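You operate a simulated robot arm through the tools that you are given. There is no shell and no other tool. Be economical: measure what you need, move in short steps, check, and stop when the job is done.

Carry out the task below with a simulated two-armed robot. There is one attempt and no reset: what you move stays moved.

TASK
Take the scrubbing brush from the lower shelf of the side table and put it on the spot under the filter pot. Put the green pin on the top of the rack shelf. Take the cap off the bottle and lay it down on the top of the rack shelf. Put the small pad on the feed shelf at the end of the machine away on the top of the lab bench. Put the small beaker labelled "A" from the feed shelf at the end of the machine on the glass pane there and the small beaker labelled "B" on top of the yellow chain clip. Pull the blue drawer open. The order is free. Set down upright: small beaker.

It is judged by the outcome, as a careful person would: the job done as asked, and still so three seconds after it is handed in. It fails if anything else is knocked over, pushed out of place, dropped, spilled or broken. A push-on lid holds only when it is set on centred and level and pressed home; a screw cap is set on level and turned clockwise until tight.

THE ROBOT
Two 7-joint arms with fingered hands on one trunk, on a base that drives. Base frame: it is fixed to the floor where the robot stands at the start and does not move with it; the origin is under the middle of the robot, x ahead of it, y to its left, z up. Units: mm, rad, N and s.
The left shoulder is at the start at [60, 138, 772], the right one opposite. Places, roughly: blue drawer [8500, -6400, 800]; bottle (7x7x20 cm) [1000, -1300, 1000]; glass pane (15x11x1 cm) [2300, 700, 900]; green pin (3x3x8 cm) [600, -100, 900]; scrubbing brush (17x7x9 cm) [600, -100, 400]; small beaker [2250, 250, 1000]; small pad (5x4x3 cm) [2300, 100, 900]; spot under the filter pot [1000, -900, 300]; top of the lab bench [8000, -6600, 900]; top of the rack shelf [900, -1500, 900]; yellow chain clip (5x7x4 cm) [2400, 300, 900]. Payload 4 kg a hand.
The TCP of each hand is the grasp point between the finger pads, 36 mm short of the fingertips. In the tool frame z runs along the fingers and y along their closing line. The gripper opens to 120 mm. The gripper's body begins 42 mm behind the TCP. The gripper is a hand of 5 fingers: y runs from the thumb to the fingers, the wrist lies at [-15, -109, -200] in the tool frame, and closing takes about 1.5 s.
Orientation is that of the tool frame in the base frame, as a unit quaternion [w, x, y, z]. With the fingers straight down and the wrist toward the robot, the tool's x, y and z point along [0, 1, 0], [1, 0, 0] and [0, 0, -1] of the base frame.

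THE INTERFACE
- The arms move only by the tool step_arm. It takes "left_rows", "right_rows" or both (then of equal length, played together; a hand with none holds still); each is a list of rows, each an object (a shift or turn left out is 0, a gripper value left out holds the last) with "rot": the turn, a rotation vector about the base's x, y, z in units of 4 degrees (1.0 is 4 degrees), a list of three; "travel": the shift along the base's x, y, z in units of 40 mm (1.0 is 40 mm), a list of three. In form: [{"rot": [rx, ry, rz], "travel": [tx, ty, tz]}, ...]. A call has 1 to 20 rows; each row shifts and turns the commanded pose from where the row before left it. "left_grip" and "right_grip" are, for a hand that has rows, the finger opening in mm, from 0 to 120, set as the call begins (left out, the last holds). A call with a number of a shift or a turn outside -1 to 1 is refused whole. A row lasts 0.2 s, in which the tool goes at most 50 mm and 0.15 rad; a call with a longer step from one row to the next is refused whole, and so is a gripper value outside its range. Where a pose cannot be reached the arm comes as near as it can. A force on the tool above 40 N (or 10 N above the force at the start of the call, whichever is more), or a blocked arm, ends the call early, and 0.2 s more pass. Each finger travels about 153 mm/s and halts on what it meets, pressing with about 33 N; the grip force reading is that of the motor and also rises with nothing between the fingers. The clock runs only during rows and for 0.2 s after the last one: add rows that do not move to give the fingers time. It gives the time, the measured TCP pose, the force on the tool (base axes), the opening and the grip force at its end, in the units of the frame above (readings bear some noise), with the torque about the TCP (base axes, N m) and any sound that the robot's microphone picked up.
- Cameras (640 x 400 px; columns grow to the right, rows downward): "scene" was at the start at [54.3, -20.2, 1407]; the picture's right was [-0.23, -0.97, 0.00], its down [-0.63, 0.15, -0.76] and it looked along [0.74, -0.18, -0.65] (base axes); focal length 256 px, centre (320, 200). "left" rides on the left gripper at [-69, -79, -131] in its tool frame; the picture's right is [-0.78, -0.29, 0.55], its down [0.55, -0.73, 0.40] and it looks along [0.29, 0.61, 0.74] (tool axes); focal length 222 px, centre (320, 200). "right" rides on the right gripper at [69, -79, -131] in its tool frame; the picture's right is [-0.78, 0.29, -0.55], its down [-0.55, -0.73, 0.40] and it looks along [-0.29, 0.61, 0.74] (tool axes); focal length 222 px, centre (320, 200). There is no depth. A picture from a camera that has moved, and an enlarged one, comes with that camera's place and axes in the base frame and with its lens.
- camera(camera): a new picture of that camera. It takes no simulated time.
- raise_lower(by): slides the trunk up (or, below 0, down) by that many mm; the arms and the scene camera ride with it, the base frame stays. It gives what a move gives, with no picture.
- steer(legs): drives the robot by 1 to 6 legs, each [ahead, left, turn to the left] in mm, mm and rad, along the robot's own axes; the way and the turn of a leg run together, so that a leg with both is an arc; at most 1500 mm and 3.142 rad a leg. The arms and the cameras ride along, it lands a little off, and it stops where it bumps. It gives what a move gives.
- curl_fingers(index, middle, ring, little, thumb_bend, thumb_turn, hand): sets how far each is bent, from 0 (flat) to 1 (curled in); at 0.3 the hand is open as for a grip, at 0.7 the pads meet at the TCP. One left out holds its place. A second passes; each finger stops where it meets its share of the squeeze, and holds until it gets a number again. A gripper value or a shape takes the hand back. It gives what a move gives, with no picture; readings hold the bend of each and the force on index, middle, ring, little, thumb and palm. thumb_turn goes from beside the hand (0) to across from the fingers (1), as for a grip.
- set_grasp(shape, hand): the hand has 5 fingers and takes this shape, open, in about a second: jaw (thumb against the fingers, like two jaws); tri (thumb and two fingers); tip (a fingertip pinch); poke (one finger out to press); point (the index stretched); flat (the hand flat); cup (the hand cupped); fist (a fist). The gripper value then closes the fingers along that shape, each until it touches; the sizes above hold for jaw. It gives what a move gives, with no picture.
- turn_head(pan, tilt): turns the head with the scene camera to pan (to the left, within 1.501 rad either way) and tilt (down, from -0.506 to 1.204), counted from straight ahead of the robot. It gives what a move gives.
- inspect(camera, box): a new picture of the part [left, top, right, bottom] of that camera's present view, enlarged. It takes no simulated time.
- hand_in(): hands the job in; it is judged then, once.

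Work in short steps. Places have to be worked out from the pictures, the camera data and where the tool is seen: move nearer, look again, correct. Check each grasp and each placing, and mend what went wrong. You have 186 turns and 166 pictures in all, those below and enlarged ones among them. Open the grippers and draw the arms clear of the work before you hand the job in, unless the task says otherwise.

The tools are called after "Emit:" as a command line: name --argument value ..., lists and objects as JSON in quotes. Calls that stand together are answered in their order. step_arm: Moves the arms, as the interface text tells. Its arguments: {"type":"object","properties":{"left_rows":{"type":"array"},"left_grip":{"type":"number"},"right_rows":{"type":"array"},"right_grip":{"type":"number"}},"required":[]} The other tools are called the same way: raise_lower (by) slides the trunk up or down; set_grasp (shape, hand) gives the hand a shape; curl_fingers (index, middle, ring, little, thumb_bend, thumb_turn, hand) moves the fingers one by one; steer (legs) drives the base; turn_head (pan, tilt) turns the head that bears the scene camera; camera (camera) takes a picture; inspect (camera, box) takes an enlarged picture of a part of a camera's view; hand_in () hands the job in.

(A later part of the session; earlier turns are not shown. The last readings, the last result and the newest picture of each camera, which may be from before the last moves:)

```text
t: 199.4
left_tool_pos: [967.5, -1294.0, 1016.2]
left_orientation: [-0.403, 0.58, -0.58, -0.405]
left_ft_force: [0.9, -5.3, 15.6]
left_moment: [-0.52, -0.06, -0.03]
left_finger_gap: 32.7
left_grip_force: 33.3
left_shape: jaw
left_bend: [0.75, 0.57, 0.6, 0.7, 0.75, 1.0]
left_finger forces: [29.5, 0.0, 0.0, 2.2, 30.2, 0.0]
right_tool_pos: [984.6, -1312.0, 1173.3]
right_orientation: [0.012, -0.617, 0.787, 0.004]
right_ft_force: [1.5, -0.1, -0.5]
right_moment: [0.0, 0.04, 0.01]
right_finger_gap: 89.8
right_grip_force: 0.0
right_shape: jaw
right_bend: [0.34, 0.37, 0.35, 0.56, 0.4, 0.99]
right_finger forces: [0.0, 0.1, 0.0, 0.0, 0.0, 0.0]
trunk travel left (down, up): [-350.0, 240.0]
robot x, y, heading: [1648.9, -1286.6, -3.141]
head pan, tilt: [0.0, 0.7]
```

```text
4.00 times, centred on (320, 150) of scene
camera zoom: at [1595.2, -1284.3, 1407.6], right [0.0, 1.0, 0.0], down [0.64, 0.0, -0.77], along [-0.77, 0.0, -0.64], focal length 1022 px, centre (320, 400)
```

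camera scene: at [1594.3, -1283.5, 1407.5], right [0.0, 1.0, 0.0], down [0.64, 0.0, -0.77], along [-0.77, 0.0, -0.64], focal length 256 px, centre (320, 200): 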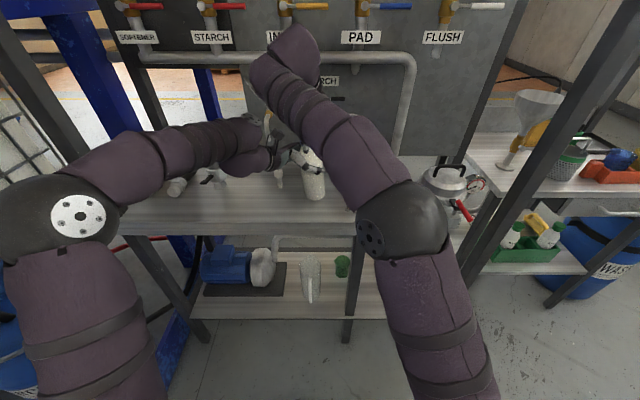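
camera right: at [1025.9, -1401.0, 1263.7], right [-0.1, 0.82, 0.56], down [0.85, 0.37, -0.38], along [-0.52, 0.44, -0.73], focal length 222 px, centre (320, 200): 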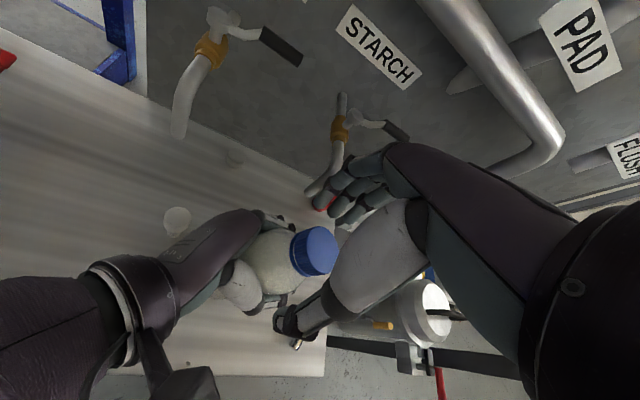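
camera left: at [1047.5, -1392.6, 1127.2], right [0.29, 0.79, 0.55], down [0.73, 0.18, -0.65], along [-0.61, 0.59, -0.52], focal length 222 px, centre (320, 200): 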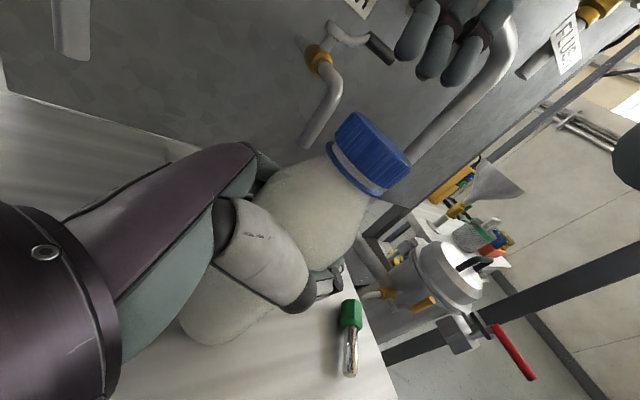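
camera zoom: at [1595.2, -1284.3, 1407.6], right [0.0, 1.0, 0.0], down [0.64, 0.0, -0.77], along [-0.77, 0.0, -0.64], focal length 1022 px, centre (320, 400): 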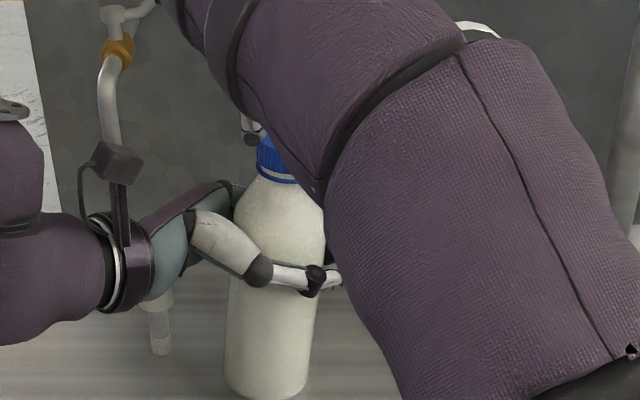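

The bottle stands nearly upright and presses on the shelf. I release it in stages with the left hand to re-grip deeper.

Emit:
step_arm --left_rows '[{}, {}]' --left_grip 60

Emit:
step_arm --left_rows '[{}, {}, {}]' --left_grip 120

Emit:
camera --camera "left"

Emit:
inspect --camera "scene" --box '[240, 100, 400, 200]'

```text
t: 200.0
left_tool_pos: [967.5, -1292.6, 1013.7]
left_orientation: [-0.404, 0.581, -0.581, -0.403]
left_ft_force: [0.8, -0.4, -0.8]
left_moment: [0.06, 0.02, 0.01]
left_finger_gap: 59.8
left_grip_force: 0.1
left_shape: jaw
left_bend: [0.42, 0.46, 0.44, 0.69, 0.56, 1.0]
left_finger forces: [0.2, 0.1, 0.1, 0.1, 0.7, 0.1]
right_tool_pos: [983.9, -1310.8, 1173.6]
right_orientation: [0.012, -0.617, 0.787, 0.004]
right_ft_force: [0.0, 0.1, -0.4]
right_moment: [0.0, 0.02, 0.01]
right_finger_gap: 89.6
right_grip_force: 0.0
right_shape: jaw
right_bend: [0.34, 0.37, 0.35, 0.56, 0.4, 0.99]
right_finger forces: [0.0, 0.0, 0.0, 0.1, 0.0, 0.1]
trunk travel left (down, up): [-350.0, 240.0]
robot x, y, heading: [1643.2, -1281.3, -3.139]
head pan, tilt: [0.0, 0.7]
```

```text
t: 200.8
left_tool_pos: [966.7, -1294.4, 1014.9]
left_orientation: [-0.403, 0.581, -0.58, -0.404]
left_ft_force: [-0.3, 0.0, 0.7]
left_moment: [0.04, 0.02, -0.01]
left_finger_gap: 119.6
left_grip_force: 0.1
left_shape: jaw
left_bend: [0.3, 0.3, 0.3, 0.3, 0.3, 0.97]
left_finger forces: [0.0, 0.0, 0.1, 0.1, 0.6, 0.1]
right_tool_pos: [984.2, -1311.6, 1172.1]
right_orientation: [0.012, -0.617, 0.787, 0.005]
right_ft_force: [0.3, 0.0, 0.6]
right_moment: [-0.01, 0.0, -0.02]
right_finger_gap: 89.8
right_grip_force: 0.1
right_shape: jaw
right_bend: [0.34, 0.37, 0.35, 0.56, 0.4, 0.99]
right_finger forces: [0.0, 0.0, 0.1, 0.0, 0.0, 0.0]
trunk travel left (down, up): [-350.0, 240.0]
robot x, y, heading: [1646.8, -1283.5, -3.141]
head pan, tilt: [0.0, 0.7]
```

```text
74 pictures are left
camera left: at [1046.6, -1392.0, 1125.7], right [0.29, 0.79, 0.55], down [0.74, 0.18, -0.65], along [-0.61, 0.59, -0.53], focal length 222 px, centre (320, 200)
```

left: 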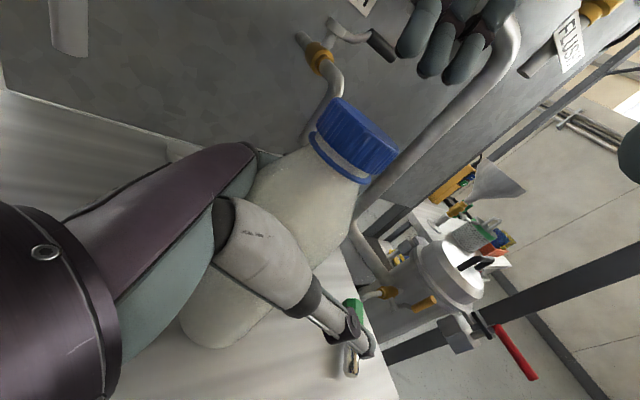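

```text
4.00 times, centred on (320, 150) of scene
camera zoom: at [1594.0, -1283.8, 1407.5], right [0.0, 1.0, 0.0], down [0.64, 0.0, -0.76], along [-0.76, 0.0, -0.64], focal length 1022 px, centre (320, 400)
```

zoom: 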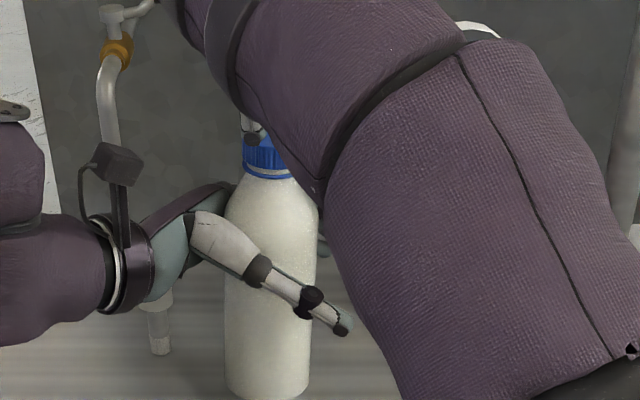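

The bottle stands upright again at about (957, −1322). I centre the left hand on it, close, and look for the cap with the right camera.

Emit:
step_arm --left_rows '[{"travel": [-0.22, -0.1, -0.38]}, {}]'

Emit:
step_arm --left_rows '[{}, {}, {}, {}, {}, {}]' --left_grip 20 --right_rows '[{"travel": [0, 0, -0.5]}, {"travel": [-0.3, -0.15, 0]}, {"travel": [-0.25, -0.1, 0]}, {}, {}, {}]'

Emit:
camera --camera "right"

Emit:
camera --camera "left"

```text
t: 201.4
left_tool_pos: [958.7, -1298.2, 998.0]
left_orientation: [-0.403, 0.581, -0.58, -0.404]
left_ft_force: [0.6, -0.5, 0.2]
left_moment: [0.02, -0.01, 0.01]
left_finger_gap: 119.8
left_grip_force: 0.0
left_shape: jaw
left_bend: [0.3, 0.3, 0.3, 0.3, 0.3, 0.97]
left_finger forces: [0.1, 0.0, 0.0, 0.0, 0.8, 0.0]
right_tool_pos: [984.3, -1311.6, 1173.0]
right_orientation: [0.012, -0.617, 0.787, 0.005]
right_ft_force: [0.5, -0.6, -0.6]
right_moment: [0.01, 0.01, -0.05]
right_finger_gap: 90.0
right_grip_force: 0.0
right_shape: jaw
right_bend: [0.34, 0.37, 0.35, 0.56, 0.4, 0.99]
right_finger forces: [0.0, 0.0, 0.0, 0.0, 0.0, 0.0]
trunk travel left (down, up): [-350.0, 240.0]
robot x, y, heading: [1646.9, -1283.6, -3.139]
head pan, tilt: [0.0, 0.7]
```

```text
t: 202.8
left_tool_pos: [959.7, -1297.6, 999.7]
left_orientation: [0.405, -0.58, 0.58, 0.404]
left_ft_force: [0.4, 2.2, 1.1]
left_moment: [0.13, 0.13, -0.03]
left_finger_gap: 22.8
left_grip_force: 33.2
left_shape: jaw
left_bend: [0.75, 0.7, 0.69, 0.71, 0.77, 1.0]
left_finger forces: [27.8, 14.6, 4.8, 3.1, 50.6, 0.1]
right_tool_pos: [962.1, -1321.4, 1152.2]
right_orientation: [0.012, -0.617, 0.787, 0.005]
right_ft_force: [1.5, 1.0, 0.0]
right_moment: [0.0, 0.02, 0.02]
right_finger_gap: 89.9
right_grip_force: 0.0
right_shape: jaw
right_bend: [0.34, 0.37, 0.35, 0.56, 0.4, 0.99]
right_finger forces: [0.1, 0.0, 0.1, 0.0, 0.1, 0.0]
trunk travel left (down, up): [-350.0, 240.0]
robot x, y, heading: [1646.0, -1280.1, -3.134]
head pan, tilt: [0.0, 0.7]
```

```text
72 pictures are left
camera right: at [1020.1, -1410.7, 1282.7], right [-0.1, 0.82, 0.56], down [0.85, 0.37, -0.38], along [-0.52, 0.44, -0.73], focal length 222 px, centre (320, 200)
```

right: 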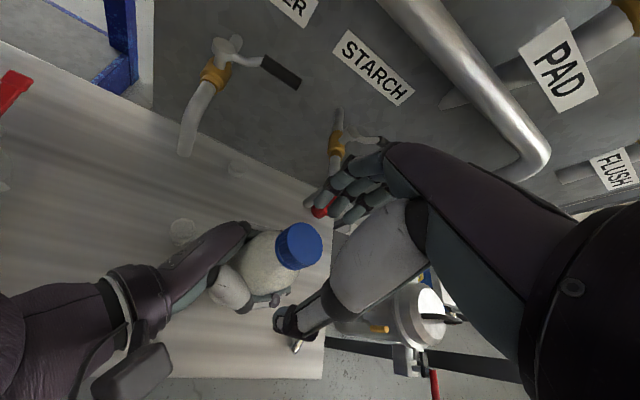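

```text
71 pictures are left
camera left: at [1038.5, -1395.3, 1109.8], right [0.29, 0.79, 0.55], down [0.74, 0.18, -0.65], along [-0.61, 0.59, -0.53], focal length 222 px, centre (320, 200)
```

left: 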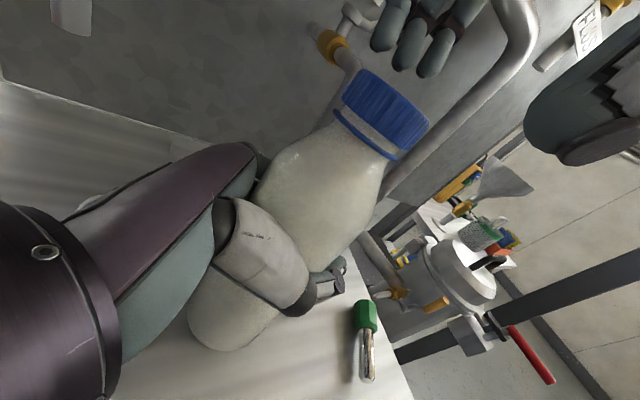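

A better wrap. The cap is at about (949, −1317). I descend onto it, grip and turn 60°.

Emit:
step_arm --right_rows '[{"travel": [-0.33, 0.1, 0]}, {"travel": [0, 0, -0.6]}, {"travel": [0, 0, -0.55]}, {}]'

Emit:
step_arm --right_rows '[{}, {}, {}, {}, {}, {}]' --right_grip 0

Emit:
step_arm --right_rows '[{"rot": [0, 0, 1]}, {"rot": [0, 0, 1]}, {"rot": [0, 0, 1]}, {"rot": [0, 0, 1]}, {"rot": [0, 0, 1]}, {"rot": [0, 0, 1]}, {"rot": [0, 0, 1]}, {"rot": [0, 0, 1]}, {"rot": [0, 0, 1]}, {"rot": [0, 0, 1]}, {"rot": [0, 0, 1]}, {"rot": [0, 0, 1]}, {"rot": [0, 0, 1]}, {"rot": [0, 0, 1]}, {"rot": [0, 0, 1]}]'

Emit:
inspect --camera "left" --box '[240, 40, 480, 190]'

```text
t: 203.8
left_tool_pos: [957.9, -1296.9, 998.9]
left_orientation: [-0.403, 0.582, -0.58, -0.404]
left_ft_force: [1.5, -0.5, 2.7]
left_moment: [0.04, 0.0, 0.04]
left_finger_gap: 22.8
left_grip_force: 32.8
left_shape: jaw
left_bend: [0.75, 0.7, 0.69, 0.71, 0.77, 1.0]
left_finger forces: [28.0, 14.4, 4.4, 2.8, 50.0, 0.1]
right_tool_pos: [946.6, -1316.6, 1107.3]
right_orientation: [0.012, -0.617, 0.787, 0.004]
right_ft_force: [0.4, 0.7, 0.1]
right_moment: [0.0, 0.01, 0.0]
right_finger_gap: 89.7
right_grip_force: 0.0
right_shape: jaw
right_bend: [0.33, 0.37, 0.35, 0.56, 0.4, 0.99]
right_finger forces: [0.0, 0.0, 0.0, 0.1, 0.0, 0.1]
right hand out of reach, approached as far as the arm can: row 1
trunk travel left (down, up): [-350.0, 240.0]
robot x, y, heading: [1646.8, -1282.6, -3.132]
head pan, tilt: [0.0, 0.7]
```

```text
t: 205.2
left_tool_pos: [959.2, -1297.1, 999.0]
left_orientation: [-0.403, 0.581, -0.58, -0.404]
left_ft_force: [-5.0, 2.0, -0.6]
left_moment: [0.02, -0.05, -0.1]
left_finger_gap: 22.4
left_grip_force: 33.1
left_shape: jaw
left_bend: [0.75, 0.7, 0.69, 0.71, 0.77, 1.0]
left_finger forces: [31.0, 15.9, 4.6, 2.9, 48.6, 0.0]
right_tool_pos: [947.6, -1317.5, 1106.7]
right_orientation: [0.011, -0.617, 0.787, 0.004]
right_ft_force: [3.7, -2.6, 7.1]
right_moment: [0.0, -0.16, -0.01]
right_finger_gap: 29.8
right_grip_force: 33.1
right_shape: jaw
right_bend: [0.57, 0.59, 0.65, 0.71, 0.68, 1.0]
right_finger forces: [14.2, 10.0, 0.0, 0.0, 28.7, 0.0]
trunk travel left (down, up): [-350.0, 240.0]
robot x, y, heading: [1645.7, -1282.3, -3.142]
head pan, tilt: [0.0, 0.7]
```

```text
t: 208.4
left_tool_pos: [958.9, -1293.9, 999.4]
left_orientation: [0.404, -0.58, 0.581, 0.404]
left_ft_force: [-12.8, 11.5, -1.4]
left_moment: [-0.1, -0.05, -0.31]
left_finger_gap: 22.4
left_grip_force: 33.1
left_shape: jaw
left_bend: [0.75, 0.7, 0.69, 0.71, 0.77, 1.0]
left_finger forces: [32.9, 18.5, 5.1, 2.9, 48.0, 0.0]
right_tool_pos: [951.2, -1319.9, 1108.9]
right_orientation: [-0.005, 0.929, -0.37, -0.01]
right_ft_force: [9.3, -11.2, 24.6]
right_moment: [-0.46, -0.42, -0.06]
right_finger_gap: 24.6
right_grip_force: 32.7
right_shape: jaw
right_bend: [0.73, 0.61, 0.65, 0.71, 0.74, 0.93]
right_finger forces: [18.6, 10.2, 0.1, 0.0, 31.0, 0.1]
trunk travel left (down, up): [-350.0, 240.0]
robot x, y, heading: [1646.5, -1282.9, -3.141]
head pan, tilt: [0.0, 0.7]
```

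```text
2.67 times, centred on (360, 115) of left
camera zoom: at [1039.3, -1393.4, 1110.3], right [0.29, 0.79, 0.55], down [0.74, 0.18, -0.65], along [-0.61, 0.59, -0.52], focal length 592 px, centre (213, 427)
```

zoom: 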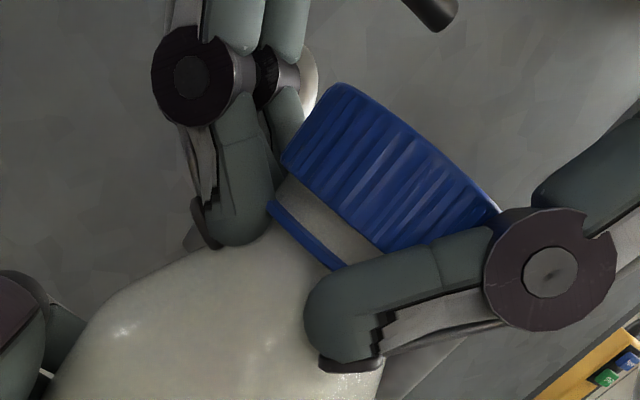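

The gap has clearly grown. I release, rewind, raise 8 mm to grip the cap alone, and turn while lifting slightly.

Emit:
step_arm --right_rows '[{}, {}, {"rot": [0, 0, -1], "travel": [0, 0, 0.2]}, {"rot": [0, 0, -1]}, {"rot": [0, 0, -1]}, {"rot": [0, 0, -1]}, {"rot": [0, 0, -1]}, {"rot": [0, 0, -1]}, {"rot": [0, 0, -1]}, {"rot": [0, 0, -1]}, {"rot": [0, 0, -1]}, {"rot": [0, 0, -1]}, {"rot": [0, 0, -1]}, {"rot": [0, 0, -1]}, {"rot": [0, 0, -1]}, {"rot": [0, 0, -1]}]' --right_grip 85

Emit:
inspect --camera "right" --box '[200, 150, 440, 300]'

```text
t: 211.8
left_tool_pos: [958.9, -1296.9, 999.2]
left_orientation: [-0.403, 0.581, -0.58, -0.404]
left_ft_force: [-4.4, -3.8, 14.6]
left_moment: [-0.48, 0.45, 0.0]
left_finger_gap: 22.1
left_grip_force: 32.8
left_shape: jaw
left_bend: [0.75, 0.7, 0.71, 0.71, 0.78, 1.0]
left_finger forces: [26.6, 18.8, 4.8, 2.9, 49.3, 0.0]
right_tool_pos: [948.3, -1316.3, 1115.7]
right_orientation: [0.012, -0.644, 0.765, 0.006]
right_ft_force: [-0.1, 0.8, 0.9]
right_moment: [0.0, 0.0, -0.01]
right_finger_gap: 84.5
right_grip_force: 0.1
right_shape: jaw
right_bend: [0.35, 0.38, 0.36, 0.59, 0.41, 0.99]
right_finger forces: [0.1, 0.1, 0.0, 0.0, 0.1, 0.1]
trunk travel left (down, up): [-350.0, 240.0]
robot x, y, heading: [1645.6, -1283.3, -3.14]
head pan, tilt: [0.0, 0.7]
```

```text
2.67 times, centred on (320, 225) of right
camera zoom: at [1012.7, -1402.2, 1245.2], right [-0.16, 0.81, 0.56], down [0.82, 0.42, -0.38], along [-0.55, 0.4, -0.73], focal length 592 px, centre (320, 133)
```

zoom: 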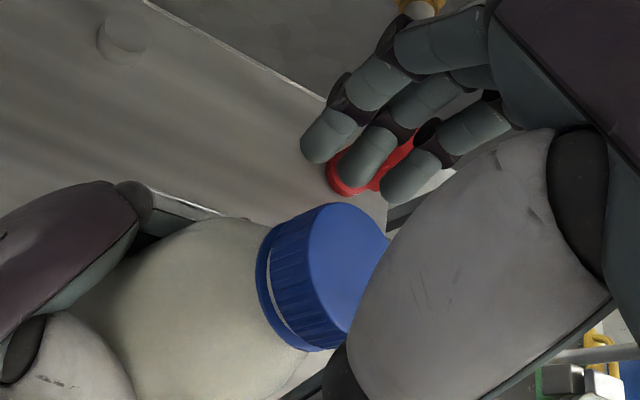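

The cap is at (948, −1311). I grip it slightly higher and turn again with a small lift.

Emit:
step_arm --right_rows '[{"travel": [0, 0.13, -0.06]}, {}]'

Emit:
step_arm --right_rows '[{}, {}, {}, {}, {}, {}]' --right_grip 0

Emit:
step_arm --right_rows '[{"rot": [0, 0, 1]}, {"rot": [0, 0, 1]}, {"rot": [0, 0, 1]}, {"rot": [0, 0, 1]}, {"rot": [0, 0, 1], "travel": [0, 0, 0.02]}, {"rot": [0, 0, 1], "travel": [0, 0, 0.02]}, {"rot": [0, 0, 1], "travel": [0, 0, 0.02]}, {"rot": [0, 0, 1], "travel": [0, 0, 0.02]}, {"rot": [0, 0, 1], "travel": [0, 0, 0.02]}, {"rot": [0, 0, 1], "travel": [0, 0, 0.02]}, {"rot": [0, 0, 1], "travel": [0, 0, 0.02]}, {"rot": [0, 0, 1], "travel": [0, 0, 0.02]}, {"rot": [0, 0, 1], "travel": [0, 0, 0.02]}, {"rot": [0, 0, 1], "travel": [0, 0, 0.02]}, {"rot": [0, 0, 1], "travel": [0, 0, 0.02]}]'

Emit:
inspect --camera "left" --box '[240, 40, 480, 190]'

```text
t: 212.4
left_tool_pos: [959.4, -1298.1, 1001.0]
left_orientation: [-0.402, 0.581, -0.581, -0.404]
left_ft_force: [-3.6, -4.2, 15.8]
left_moment: [-0.51, 0.47, 0.0]
left_finger_gap: 22.0
left_grip_force: 32.5
left_shape: jaw
left_bend: [0.75, 0.7, 0.71, 0.71, 0.78, 1.0]
left_finger forces: [26.5, 18.9, 4.8, 3.0, 49.4, 0.1]
right_tool_pos: [948.8, -1313.1, 1112.1]
right_orientation: [0.012, -0.644, 0.765, 0.005]
right_ft_force: [0.1, 0.6, 0.2]
right_moment: [-0.01, 0.01, 0.02]
right_finger_gap: 84.9
right_grip_force: 0.0
right_shape: jaw
right_bend: [0.35, 0.38, 0.36, 0.59, 0.41, 0.99]
right_finger forces: [0.1, 0.0, 0.0, 0.0, 0.0, 0.1]
trunk travel left (down, up): [-350.0, 240.0]
robot x, y, heading: [1648.9, -1280.5, -3.142]
head pan, tilt: [0.0, 0.7]
```

```text
t: 213.8
left_tool_pos: [958.5, -1297.3, 999.4]
left_orientation: [-0.404, 0.581, -0.58, -0.404]
left_ft_force: [-10.4, -0.9, 15.3]
left_moment: [-0.53, 0.21, -0.14]
left_finger_gap: 21.9
left_grip_force: 33.2
left_shape: jaw
left_bend: [0.75, 0.7, 0.71, 0.71, 0.78, 1.0]
left_finger forces: [30.2, 19.5, 4.7, 2.9, 46.6, 0.1]
right_tool_pos: [949.0, -1312.4, 1112.8]
right_orientation: [0.013, -0.644, 0.765, 0.005]
right_ft_force: [6.0, -2.1, -3.7]
right_moment: [-0.19, -0.37, 0.08]
right_finger_gap: 27.2
right_grip_force: 32.9
right_shape: jaw
right_bend: [0.57, 0.57, 0.63, 0.71, 0.7, 1.0]
right_finger forces: [15.2, 9.3, 2.7, 0.0, 31.4, 0.1]
trunk travel left (down, up): [-350.0, 240.0]
robot x, y, heading: [1650.7, -1282.6, -3.143]
head pan, tilt: [0.0, 0.7]
```

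```text
t: 217.0
left_tool_pos: [957.6, -1296.6, 999.8]
left_orientation: [0.404, -0.58, 0.58, 0.405]
left_ft_force: [-0.1, 0.0, 25.1]
left_moment: [-0.4, 0.06, 0.34]
left_finger_gap: 22.6
left_grip_force: 32.5
left_shape: jaw
left_bend: [0.75, 0.7, 0.71, 0.71, 0.78, 0.98]
left_finger forces: [31.4, 14.2, 4.3, 3.1, 51.3, 0.0]
right_tool_pos: [948.1, -1313.6, 1119.4]
right_orientation: [-0.01, 0.941, -0.339, -0.008]
right_ft_force: [0.4, -0.7, -29.5]
right_moment: [0.09, 0.19, -0.32]
right_finger_gap: 20.9
right_grip_force: 33.0
right_shape: jaw
right_bend: [0.58, 0.59, 0.64, 0.71, 0.72, 0.94]
right_finger forces: [16.5, 12.2, 0.4, 0.0, 31.9, 0.0]
trunk travel left (down, up): [-350.0, 240.0]
robot x, y, heading: [1648.5, -1286.5, -3.14]
head pan, tilt: [0.0, 0.7]
```

```text
2.67 times, centred on (360, 115) of left
camera zoom: at [1038.0, -1395.3, 1110.6], right [0.29, 0.79, 0.55], down [0.73, 0.18, -0.65], along [-0.61, 0.59, -0.52], focal length 592 px, centre (213, 427)
```

zoom: 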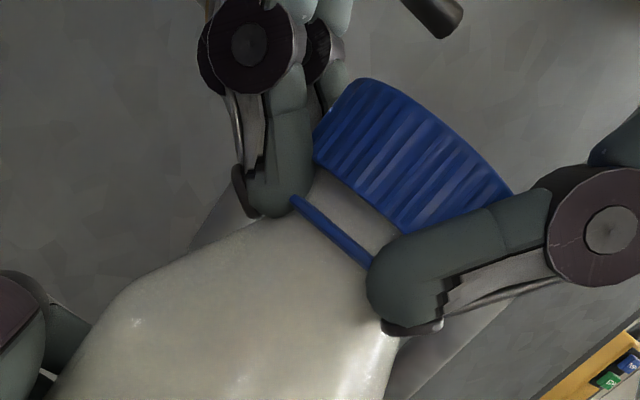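

The neck is now well exposed, so it is nearly off. One more cycle.

Emit:
step_arm --right_rows '[{}, {}, {"rot": [0, 0, -1]}, {"rot": [0, 0, -1]}, {"rot": [0, 0, -1]}, {"rot": [0, 0, -1]}, {"rot": [0, 0, -1]}, {"rot": [0, 0, -1]}, {"rot": [0, 0, -1]}, {"rot": [0, 0, -1]}, {"rot": [0, 0, -1]}, {"rot": [0, 0, -1]}, {"rot": [0, 0, -1]}, {"rot": [0, 0, -1]}, {"rot": [0, 0, -1]}, {"rot": [0, 0, -1]}, {"rot": [0, 0, -1]}]' --right_grip 85

Emit:
inspect --camera "right" --box '[200, 150, 440, 300]'

```text
t: 220.6
left_tool_pos: [959.8, -1298.2, 999.9]
left_orientation: [-0.403, 0.581, -0.58, -0.404]
left_ft_force: [2.5, -0.6, 4.5]
left_moment: [-0.07, -0.16, 0.08]
left_finger_gap: 21.6
left_grip_force: 33.2
left_shape: jaw
left_bend: [0.75, 0.7, 0.7, 0.71, 0.78, 0.98]
left_finger forces: [29.0, 16.3, 4.7, 3.7, 53.0, 0.0]
right_tool_pos: [948.5, -1310.9, 1121.2]
right_orientation: [0.013, -0.644, 0.765, 0.005]
right_ft_force: [-0.3, 0.1, -0.4]
right_moment: [0.01, 0.01, 0.02]
right_finger_gap: 84.7
right_grip_force: 0.0
right_shape: jaw
right_bend: [0.35, 0.38, 0.36, 0.59, 0.41, 0.99]
right_finger forces: [0.1, 0.1, 0.0, 0.0, 0.0, 0.0]
trunk travel left (down, up): [-350.0, 240.0]
robot x, y, heading: [1649.2, -1285.3, -3.141]
head pan, tilt: [0.0, 0.7]
```

```text
2.67 times, centred on (320, 225) of right
camera zoom: at [1012.6, -1397.0, 1251.2], right [-0.16, 0.81, 0.56], down [0.82, 0.42, -0.38], along [-0.55, 0.4, -0.73], focal length 592 px, centre (320, 133)
```

zoom: 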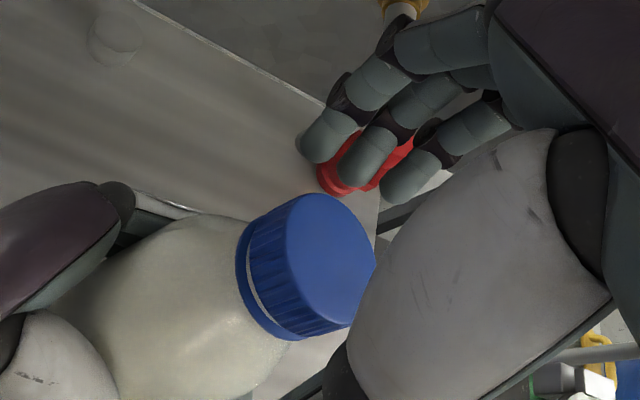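

The cap is centred under the hand. Grip and turn, lifting a little more.

Emit:
step_arm --right_rows '[{"travel": [0, 0, -0.13]}, {}]'

Emit:
step_arm --right_rows '[{}, {}, {}, {}, {}, {}]' --right_grip 0

Emit:
step_arm --right_rows '[{"rot": [0, 0, 1]}, {"rot": [0, 0, 1]}, {"rot": [0, 0, 1]}, {"rot": [0, 0, 1]}, {"rot": [0, 0, 1]}, {"rot": [0, 0, 1]}, {"rot": [0, 0, 1], "travel": [0, 0, 0.02]}, {"rot": [0, 0, 1], "travel": [0, 0, 0.02]}, {"rot": [0, 0, 1], "travel": [0, 0, 0.02]}, {"rot": [0, 0, 1], "travel": [0, 0, 0.02]}, {"rot": [0, 0, 1], "travel": [0, 0, 0.02]}, {"rot": [0, 0, 1], "travel": [0, 0, 0.02]}, {"rot": [0, 0, 1], "travel": [0, 0, 0.02]}, {"rot": [0, 0, 1], "travel": [0, 0, 0.02]}, {"rot": [0, 0, 1], "travel": [0, 0, 0.02]}]'

Emit:
inspect --camera "left" --box '[240, 40, 480, 190]'

```text
t: 221.2
left_tool_pos: [959.4, -1297.3, 999.2]
left_orientation: [-0.403, 0.581, -0.58, -0.404]
left_ft_force: [2.1, 0.5, 4.4]
left_moment: [-0.06, -0.17, 0.01]
left_finger_gap: 22.0
left_grip_force: 33.0
left_shape: jaw
left_bend: [0.75, 0.7, 0.7, 0.71, 0.78, 0.99]
left_finger forces: [28.9, 16.3, 4.8, 3.6, 52.9, 0.1]
right_tool_pos: [948.2, -1312.0, 1115.0]
right_orientation: [0.012, -0.645, 0.764, 0.004]
right_ft_force: [-0.4, -0.3, -0.6]
right_moment: [-0.01, 0.01, 0.0]
right_finger_gap: 84.6
right_grip_force: 0.0
right_shape: jaw
right_bend: [0.35, 0.38, 0.36, 0.59, 0.41, 0.99]
right_finger forces: [0.1, 0.0, 0.0, 0.0, 0.0, 0.0]
trunk travel left (down, up): [-350.0, 240.0]
robot x, y, heading: [1650.0, -1284.0, -3.139]
head pan, tilt: [0.0, 0.7]
```

```text
t: 222.6
left_tool_pos: [957.4, -1295.8, 999.6]
left_orientation: [-0.403, 0.581, -0.58, -0.404]
left_ft_force: [-5.8, 4.5, 5.8]
left_moment: [-0.2, -0.45, -0.19]
left_finger_gap: 21.9
left_grip_force: 32.9
left_shape: jaw
left_bend: [0.75, 0.7, 0.7, 0.71, 0.78, 0.99]
left_finger forces: [32.0, 17.4, 4.8, 3.3, 50.0, 0.1]
right_tool_pos: [949.8, -1312.5, 1114.7]
right_orientation: [0.012, -0.644, 0.765, 0.004]
right_ft_force: [6.7, -4.2, -1.9]
right_moment: [-0.11, -0.35, 0.12]
right_finger_gap: 30.2
right_grip_force: 32.5
right_shape: jaw
right_bend: [0.52, 0.52, 0.57, 0.71, 0.71, 1.0]
right_finger forces: [13.2, 9.2, 0.4, 0.0, 30.6, 0.0]
trunk travel left (down, up): [-350.0, 240.0]
robot x, y, heading: [1644.7, -1286.6, -3.139]
head pan, tilt: [0.0, 0.7]
```

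```text
t: 225.8
left_tool_pos: [960.3, -1295.7, 998.7]
left_orientation: [0.405, -0.579, 0.582, 0.402]
left_ft_force: [-5.2, 3.9, 14.2]
left_moment: [-0.73, -0.49, -0.13]
left_finger_gap: 21.7
left_grip_force: 33.5
left_shape: jaw
left_bend: [0.75, 0.7, 0.7, 0.71, 0.78, 0.97]
left_finger forces: [30.1, 16.6, 2.0, 1.9, 47.9, 0.0]
right_tool_pos: [948.1, -1313.8, 1122.4]
right_orientation: [-0.008, 0.941, -0.34, -0.009]
right_ft_force: [5.9, -4.2, -19.5]
right_moment: [0.02, 0.04, -0.05]
right_finger_gap: 18.4
right_grip_force: 33.3
right_shape: jaw
right_bend: [0.74, 0.58, 0.57, 0.71, 0.78, 0.98]
right_finger forces: [0.0, 1.8, 0.0, 0.0, 40.7, 0.0]
trunk travel left (down, up): [-350.0, 240.0]
robot x, y, heading: [1647.3, -1280.9, -3.137]
head pan, tilt: [0.0, 0.7]
```

```text
2.67 times, centred on (360, 115) of left
camera zoom: at [1038.6, -1394.0, 1109.3], right [0.29, 0.79, 0.55], down [0.74, 0.18, -0.65], along [-0.61, 0.59, -0.53], focal length 592 px, centre (213, 427)
```

zoom: 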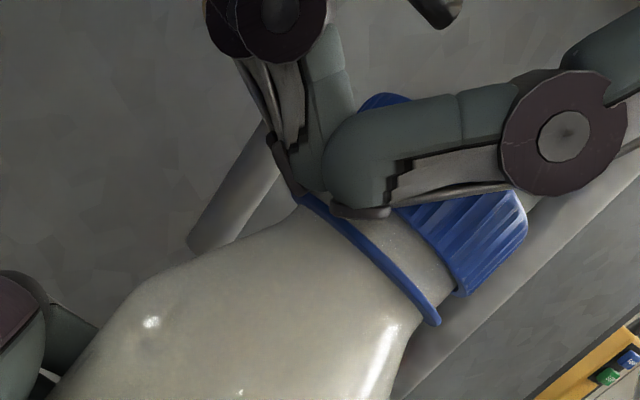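

It slipped only at the end while lifting. I rewind, straighten the bottle a little with the left hand, and remeasure.

Emit:
step_arm --right_rows '[{}, {}, {"rot": [0, 0, -1], "travel": [0, 0, 0.3]}, {"rot": [0, 0, -1]}, {"rot": [0, 0, -1]}, {"rot": [0, 0, -1]}, {"rot": [0, 0, -1]}, {"rot": [0, 0, -1]}, {"rot": [0, 0, -1]}, {"rot": [0, 0, -1]}, {"rot": [0, 0, -1]}, {"rot": [0, 0, -1]}, {"rot": [0, 0, -1]}, {"rot": [0, 0, -1]}, {"rot": [0, 0, -1]}, {"rot": [0, 0, -1]}, {"rot": [0, 0, -1]}, {}]' --right_grip 90

Emit:
camera --camera "right"

Emit:
camera --camera "left"

```text
t: 229.6
left_tool_pos: [959.7, -1296.8, 998.4]
left_orientation: [-0.403, 0.581, -0.58, -0.404]
left_ft_force: [0.6, -1.5, 7.3]
left_moment: [-0.3, -0.06, 0.06]
left_finger_gap: 21.5
left_grip_force: 32.5
left_shape: jaw
left_bend: [0.75, 0.7, 0.7, 0.71, 0.78, 0.99]
left_finger forces: [25.7, 18.5, 2.6, 3.8, 48.7, 0.0]
right_tool_pos: [948.9, -1312.1, 1136.4]
right_orientation: [0.012, -0.643, 0.766, 0.004]
right_ft_force: [-0.5, 0.0, 0.2]
right_moment: [-0.01, -0.01, -0.01]
right_finger_gap: 89.6
right_grip_force: 0.1
right_shape: jaw
right_bend: [0.34, 0.37, 0.35, 0.56, 0.4, 0.99]
right_finger forces: [0.1, 0.0, 0.0, 0.1, 0.1, 0.0]
trunk travel left (down, up): [-350.0, 240.0]
robot x, y, heading: [1647.4, -1279.0, -3.141]
head pan, tilt: [0.0, 0.7]
```

```text
65 pictures are left
camera right: at [1012.8, -1397.2, 1265.2], right [-0.16, 0.81, 0.56], down [0.82, 0.42, -0.38], along [-0.55, 0.4, -0.73], focal length 222 px, centre (320, 200)
```

right: 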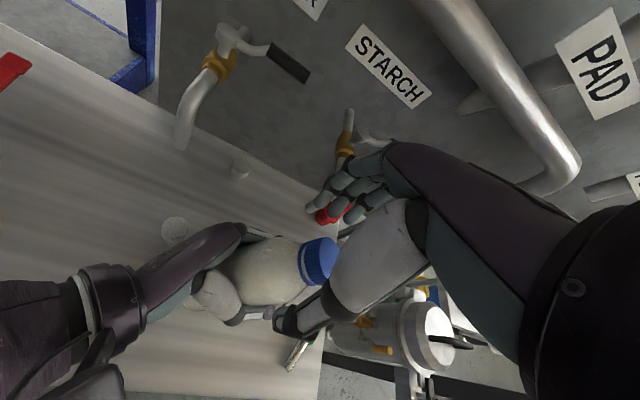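

```text
64 pictures are left
camera left: at [1038.8, -1395.6, 1110.0], right [0.29, 0.79, 0.55], down [0.73, 0.18, -0.65], along [-0.61, 0.59, -0.53], focal length 222 px, centre (320, 200)
```

left: 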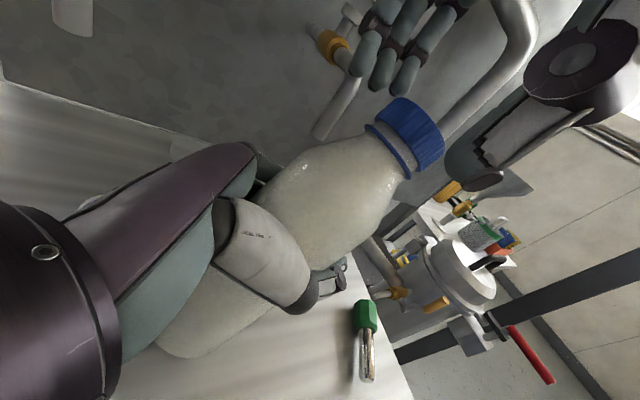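

The bottle is tilted about 13° again. I straighten it with the left hand and look at the cap.

Emit:
step_arm --left_rows '[{"rot": [0.8, 0, 0], "travel": [0, 0, 0.1]}, {"rot": [0.8, 0, 0]}, {"rot": [0.8, 0, 0]}, {"rot": [0.8, 0, 0]}, {}]' --right_rows '[{"travel": [0, 0, 0.6]}, {}, {}, {}, {}]'

Emit:
camera --camera "right"

Emit:
inspect --camera "scene" --box '[240, 100, 400, 200]'

```text
t: 230.8
left_tool_pos: [959.4, -1298.1, 1004.3]
left_orientation: [-0.465, 0.532, -0.532, -0.466]
left_ft_force: [0.8, -3.4, 9.5]
left_moment: [-0.49, 0.19, 0.02]
left_finger_gap: 21.3
left_grip_force: 32.9
left_shape: jaw
left_bend: [0.75, 0.7, 0.7, 0.71, 0.78, 1.0]
left_finger forces: [24.0, 20.3, 3.5, 3.8, 49.6, 0.1]
right_tool_pos: [949.9, -1322.4, 1143.4]
right_orientation: [0.026, -0.653, 0.757, 0.01]
right_ft_force: [1.2, 0.5, 0.3]
right_moment: [-0.02, 0.03, -0.01]
right_finger_gap: 89.9
right_grip_force: 0.0
right_shape: jaw
right_bend: [0.33, 0.37, 0.35, 0.56, 0.4, 0.99]
right_finger forces: [0.1, 0.0, 0.0, 0.0, 0.0, 0.0]
right hand out of reach, approached as far as the arm can: row 1
trunk travel left (down, up): [-350.0, 240.0]
robot x, y, heading: [1643.8, -1285.9, -3.136]
head pan, tilt: [0.0, 0.7]
```

```text
63 pictures are left
camera right: at [1015.2, -1410.2, 1271.2], right [-0.19, 0.79, 0.58], down [0.82, 0.45, -0.36], along [-0.55, 0.41, -0.73], focal length 222 px, centre (320, 200)
```

right: 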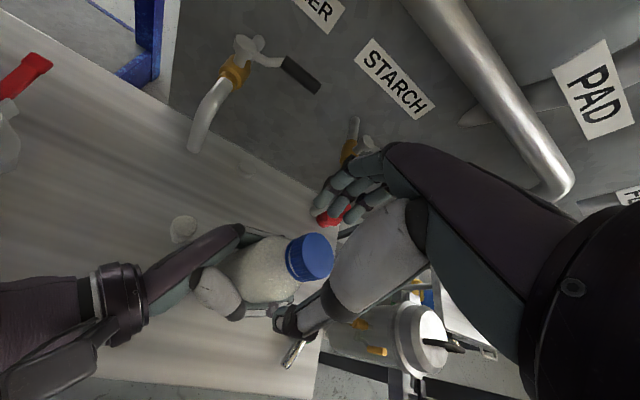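

```text
4.00 times, centred on (320, 150) of scene
camera zoom: at [1594.8, -1284.1, 1407.6], right [0.0, 1.0, 0.0], down [0.64, 0.0, -0.77], along [-0.77, 0.0, -0.64], focal length 1022 px, centre (320, 400)
```

zoom: 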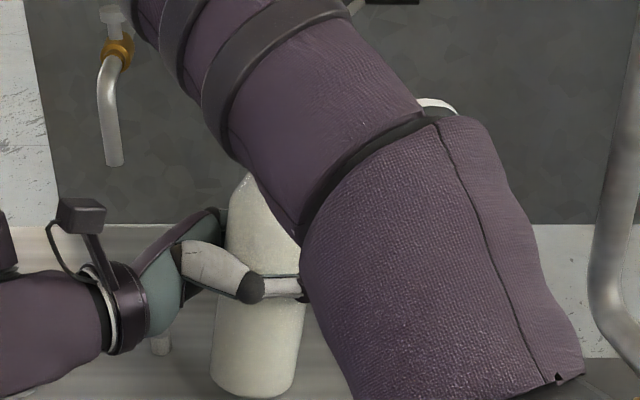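

The cap is at about (950, −1314). Down onto it, grip, and turn 44° without lifting.

Emit:
step_arm --right_rows '[{"travel": [0, 0.2, 0]}, {"travel": [0, 0, -0.68]}, {}]'

Emit:
step_arm --right_rows '[{}, {}, {}, {}, {}, {}]' --right_grip 0

Emit:
step_arm --right_rows '[{"rot": [0, 0, 1]}, {"rot": [0, 0, 1]}, {"rot": [0, 0, 1]}, {"rot": [0, 0, 1]}, {"rot": [0, 0, 1]}, {"rot": [0, 0, 1]}, {"rot": [0, 0, 1]}, {"rot": [0, 0, 1]}, {"rot": [0, 0, 1]}, {"rot": [0, 0, 1]}, {"rot": [0, 0, 1]}]'

Emit:
camera --camera "left"

```text
t: 231.6
left_tool_pos: [958.7, -1297.9, 1003.9]
left_orientation: [-0.466, 0.532, -0.532, -0.466]
left_ft_force: [0.4, -3.7, 12.8]
left_moment: [-0.49, 0.23, 0.04]
left_finger_gap: 21.4
left_grip_force: 33.2
left_shape: jaw
left_bend: [0.75, 0.7, 0.7, 0.71, 0.78, 1.0]
left_finger forces: [24.1, 20.1, 3.7, 3.7, 49.1, 0.1]
right_tool_pos: [947.6, -1305.9, 1132.4]
right_orientation: [0.013, -0.644, 0.765, 0.005]
right_ft_force: [0.8, 0.3, 0.1]
right_moment: [0.05, 0.03, -0.01]
right_finger_gap: 90.0
right_grip_force: 0.0
right_shape: jaw
right_bend: [0.33, 0.37, 0.35, 0.56, 0.4, 0.99]
right_finger forces: [0.0, 0.0, 0.0, 0.1, 0.0, 0.0]
trunk travel left (down, up): [-350.0, 240.0]
robot x, y, heading: [1643.3, -1284.9, -3.141]
head pan, tilt: [0.0, 0.7]
```

```text
t: 233.0
left_tool_pos: [958.9, -1297.5, 1004.1]
left_orientation: [-0.465, 0.533, -0.531, -0.466]
left_ft_force: [-7.1, -2.8, 15.5]
left_moment: [-0.53, 0.1, -0.04]
left_finger_gap: 21.6
left_grip_force: 32.8
left_shape: jaw
left_bend: [0.75, 0.7, 0.7, 0.71, 0.78, 1.0]
left_finger forces: [27.4, 21.0, 3.7, 3.6, 46.0, 0.0]
right_tool_pos: [948.4, -1306.0, 1132.0]
right_orientation: [0.012, -0.644, 0.765, 0.005]
right_ft_force: [4.8, -0.2, 0.3]
right_moment: [0.0, -0.16, 0.01]
right_finger_gap: 33.5
right_grip_force: 32.9
right_shape: jaw
right_bend: [0.51, 0.56, 0.6, 0.71, 0.69, 1.0]
right_finger forces: [16.3, 9.4, 0.1, 0.0, 30.3, 0.1]
trunk travel left (down, up): [-350.0, 240.0]
robot x, y, heading: [1647.9, -1281.4, -3.137]
head pan, tilt: [0.0, 0.7]
```

```text
t: 235.4
left_tool_pos: [959.3, -1298.3, 1005.1]
left_orientation: [-0.465, 0.532, -0.532, -0.466]
left_ft_force: [5.0, -6.0, 16.1]
left_moment: [-0.51, 0.49, 0.25]
left_finger_gap: 21.2
left_grip_force: 33.1
left_shape: jaw
left_bend: [0.75, 0.7, 0.7, 0.71, 0.78, 1.0]
left_finger forces: [22.2, 18.0, 3.5, 4.0, 50.1, 0.1]
right_tool_pos: [949.5, -1304.9, 1131.5]
right_orientation: [-0.009, 0.884, -0.467, -0.011]
right_ft_force: [-5.5, 1.0, -0.5]
right_moment: [-0.17, 0.47, -0.13]
right_finger_gap: 33.2
right_grip_force: 33.0
right_shape: jaw
right_bend: [0.5, 0.56, 0.6, 0.71, 0.69, 1.0]
right_finger forces: [20.3, 12.2, 0.0, 0.0, 27.6, 0.0]
trunk travel left (down, up): [-350.0, 240.0]
robot x, y, heading: [1645.4, -1280.6, -3.14]
head pan, tilt: [0.0, 0.7]
```

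```text
61 pictures are left
camera left: at [1039.1, -1418.5, 1089.9], right [0.29, 0.65, 0.71], down [0.73, 0.32, -0.6], along [-0.61, 0.69, -0.38], focal length 222 px, centre (320, 200)
```

left: 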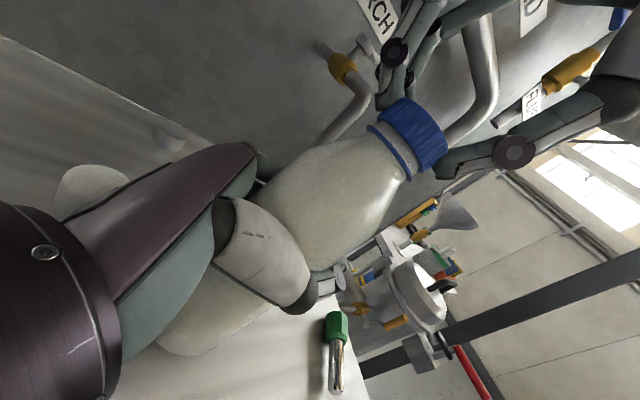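

A clean grip and the moment is now very low (0.13). I keep turning and lift.

Emit:
step_arm --right_rows '[{"rot": [0, 0, 1]}, {"rot": [0, 0, 1], "travel": [0, 0, 0.05]}, {"rot": [0, 0, 1], "travel": [0, 0, 0.05]}, {"rot": [0, 0, 1], "travel": [0, 0, 0.05]}, {"travel": [0, 0, 0.1]}, {}]'

Emit:
inspect --camera "left" --box '[300, 60, 540, 210]'

```text
t: 236.8
left_tool_pos: [957.9, -1298.4, 1003.5]
left_orientation: [-0.465, 0.532, -0.531, -0.467]
left_ft_force: [8.3, -9.8, 12.6]
left_moment: [0.21, 0.68, 0.26]
left_finger_gap: 21.4
left_grip_force: 32.8
left_shape: jaw
left_bend: [0.75, 0.7, 0.7, 0.71, 0.78, 1.0]
left_finger forces: [22.6, 17.6, 4.7, 8.8, 51.8, 0.1]
right_tool_pos: [950.5, -1313.4, 1138.3]
right_orientation: [-0.015, 0.939, -0.342, -0.014]
right_ft_force: [-5.9, 6.5, -3.6]
right_moment: [0.23, 0.19, -0.09]
right_finger_gap: 32.7
right_grip_force: 32.8
right_shape: jaw
right_bend: [0.5, 0.55, 0.6, 0.71, 0.69, 1.0]
right_finger forces: [17.3, 13.5, 0.0, 0.1, 31.2, 0.0]
right hand out of reach, approached as far as the arm can: row 4, 5
trunk travel left (down, up): [-350.0, 240.0]
robot x, y, heading: [1648.2, -1286.8, -3.141]
head pan, tilt: [0.0, 0.7]
```

```text
2.67 times, centred on (420, 135) of left
camera zoom: at [1038.6, -1418.6, 1089.5], right [0.29, 0.65, 0.71], down [0.73, 0.32, -0.6], along [-0.61, 0.69, -0.38], focal length 592 px, centre (53, 373)
```

zoom: 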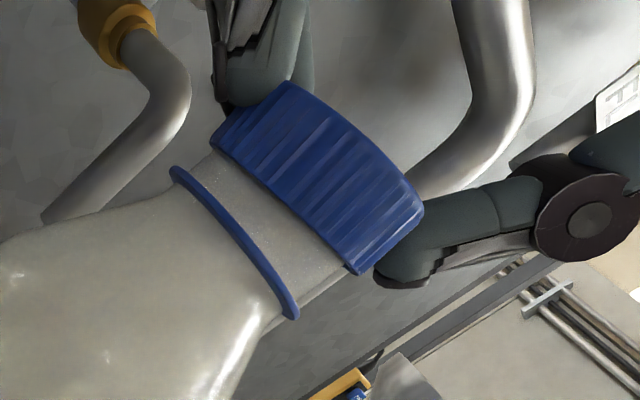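

The neck is almost fully exposed, but the right arm is at its height limit. I raise the trunk 50 mm, lifting the held bottle too, then draw the bottle down and away with the left hand.

Emit:
raise_lower --by 50

Emit:
step_arm --left_rows '[{"travel": [0, 0, -0.15]}, {"travel": [0, 0, -0.15]}, {"travel": [0, 0, -0.15]}, {}]' --right_rows '[{"rot": [0, 0, 1]}, {"rot": [0, 0, 1]}, {"rot": [0, 0, 0.5]}, {}]'

Emit:
inspect --camera "left" --box '[300, 60, 540, 210]'

```text
t: 237.8
left_tool_pos: [957.4, -1297.6, 1051.4]
left_orientation: [-0.467, 0.533, -0.531, -0.465]
left_ft_force: [0.5, 1.1, -9.6]
left_moment: [0.08, -0.11, -0.04]
left_finger_gap: 21.2
left_grip_force: 32.5
left_shape: jaw
left_bend: [0.75, 0.7, 0.7, 0.71, 0.78, 1.0]
left_finger forces: [24.3, 20.4, 4.3, 3.7, 49.4, 0.0]
right_tool_pos: [951.1, -1313.5, 1188.3]
right_orientation: [-0.014, 0.94, -0.341, -0.013]
right_ft_force: [-0.1, -0.9, 5.3]
right_moment: [-0.04, 0.09, 0.03]
right_finger_gap: 32.9
right_grip_force: 33.1
right_shape: jaw
right_bend: [0.5, 0.55, 0.6, 0.71, 0.69, 1.0]
right_finger forces: [18.8, 12.4, 0.0, 0.0, 30.0, 0.1]
trunk travel left (down, up): [-400.0, 190.0]
robot x, y, heading: [1644.2, -1282.5, -3.136]
head pan, tilt: [0.0, 0.7]
```

```text
t: 238.8
left_tool_pos: [957.5, -1298.0, 1035.5]
left_orientation: [-0.466, 0.532, -0.531, -0.466]
left_ft_force: [-0.1, -0.8, -3.7]
left_moment: [0.1, -0.01, -0.03]
left_finger_gap: 21.3
left_grip_force: 33.4
left_shape: jaw
left_bend: [0.75, 0.7, 0.7, 0.71, 0.78, 1.0]
left_finger forces: [25.1, 19.5, 4.4, 4.5, 49.1, 0.0]
right_tool_pos: [958.5, -1311.3, 1182.8]
right_orientation: [-0.013, 0.966, -0.258, -0.015]
right_ft_force: [-0.9, 0.3, -0.5]
right_moment: [0.01, 0.05, -0.03]
right_finger_gap: 32.5
right_grip_force: 33.1
right_shape: jaw
right_bend: [0.51, 0.55, 0.6, 0.71, 0.69, 1.0]
right_finger forces: [18.2, 11.6, 0.0, 0.1, 29.1, 0.1]
right hand out of reach, approached as far as the arm can: row 1, 2
trunk travel left (down, up): [-400.0, 190.0]
robot x, y, heading: [1649.1, -1281.1, -3.138]
head pan, tilt: [0.0, 0.7]
```

```text
2.67 times, centred on (420, 135) of left
camera zoom: at [1037.6, -1418.3, 1120.7], right [0.29, 0.65, 0.71], down [0.74, 0.32, -0.6], along [-0.61, 0.69, -0.38], focal length 592 px, centre (53, 373)
```

zoom: 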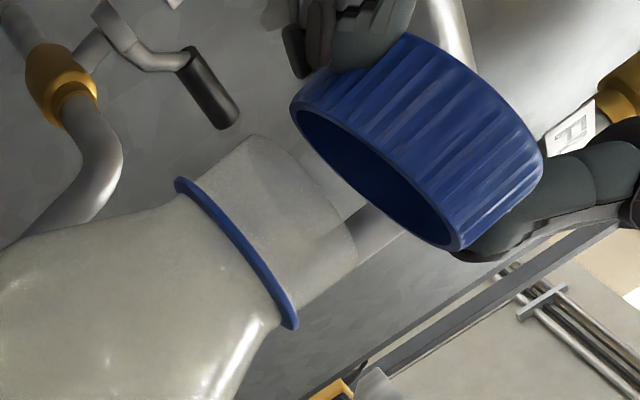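

The cap is off. I move the right hand with the cap aside to the right, and look at how upright the held bottle is.

Emit:
step_arm --right_rows '[{"travel": [0.5, 0.5, 0]}, {"travel": [0.8, 1, 0]}, {"travel": [0.8, 1, 0]}, {"travel": [0.5, 1, 0]}, {}]'

Emit:
camera --camera "scene"

```text
refused: row 2 steps farther than a row can; nothing moved
```

```text
58 pictures are left
camera scene: at [1593.6, -1283.9, 1457.5], right [0.0, 1.0, 0.0], down [0.64, 0.0, -0.76], along [-0.76, 0.0, -0.64], focal length 256 px, centre (320, 200)
```

scene: 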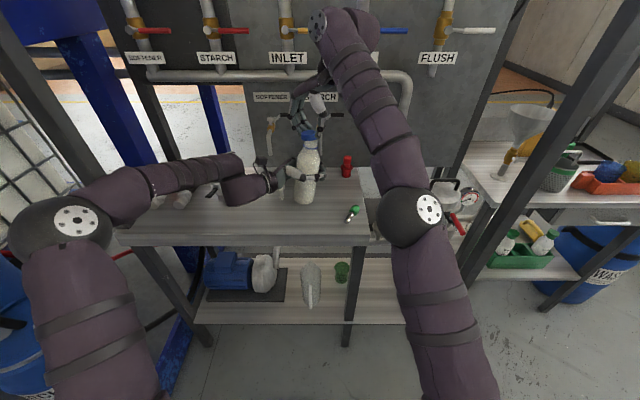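

The bottle leans about 10°. I rotate it upright with the left hand while moving the right hand with the cap to the right.

Emit:
step_arm --right_rows '[{"travel": [0.5, 0.5, 0]}, {"travel": [0.6, 0.9, 0]}, {"travel": [0.6, 0.9, 0]}, {"travel": [0.5, 0.9, 0]}, {}]' --left_rows '[{"rot": [0.8, 0, 0]}, {"rot": [0.9, 0, 0]}, {"rot": [0.8, 0, 0]}, {}, {}]'

Emit:
inspect --camera "scene" --box '[220, 100, 420, 225]'

```text
t: 239.9
left_tool_pos: [956.9, -1298.0, 1034.7]
left_orientation: [0.51, -0.49, 0.489, 0.51]
left_ft_force: [0.6, 0.0, -4.4]
left_moment: [0.09, -0.01, 0.0]
left_finger_gap: 21.2
left_grip_force: 33.4
left_shape: jaw
left_bend: [0.75, 0.7, 0.7, 0.71, 0.78, 1.0]
left_finger forces: [25.0, 19.3, 4.4, 4.4, 48.5, 0.0]
right_tool_pos: [1047.3, -1183.8, 1184.6]
right_orientation: [-0.013, 0.966, -0.258, -0.014]
right_ft_force: [0.2, -0.1, 0.0]
right_moment: [-0.03, 0.01, -0.02]
right_finger_gap: 32.6
right_grip_force: 32.9
right_shape: jaw
right_bend: [0.51, 0.55, 0.6, 0.71, 0.69, 1.0]
right_finger forces: [18.4, 11.9, 0.0, 0.1, 28.7, 0.0]
trunk travel left (down, up): [-400.0, 190.0]
robot x, y, heading: [1645.9, -1283.1, -3.138]
head pan, tilt: [0.0, 0.7]
```

```text
3.20 times, centred on (320, 162) of scene
camera zoom: at [1593.3, -1283.8, 1457.4], right [0.0, 1.0, 0.0], down [0.64, 0.0, -0.76], along [-0.76, 0.0, -0.64], focal length 818 px, centre (320, 320)
```

zoom: 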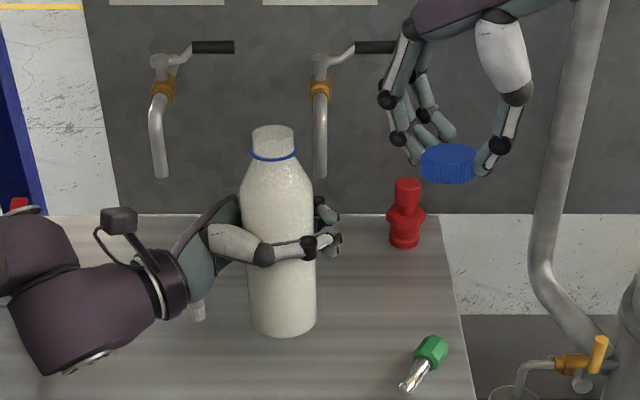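

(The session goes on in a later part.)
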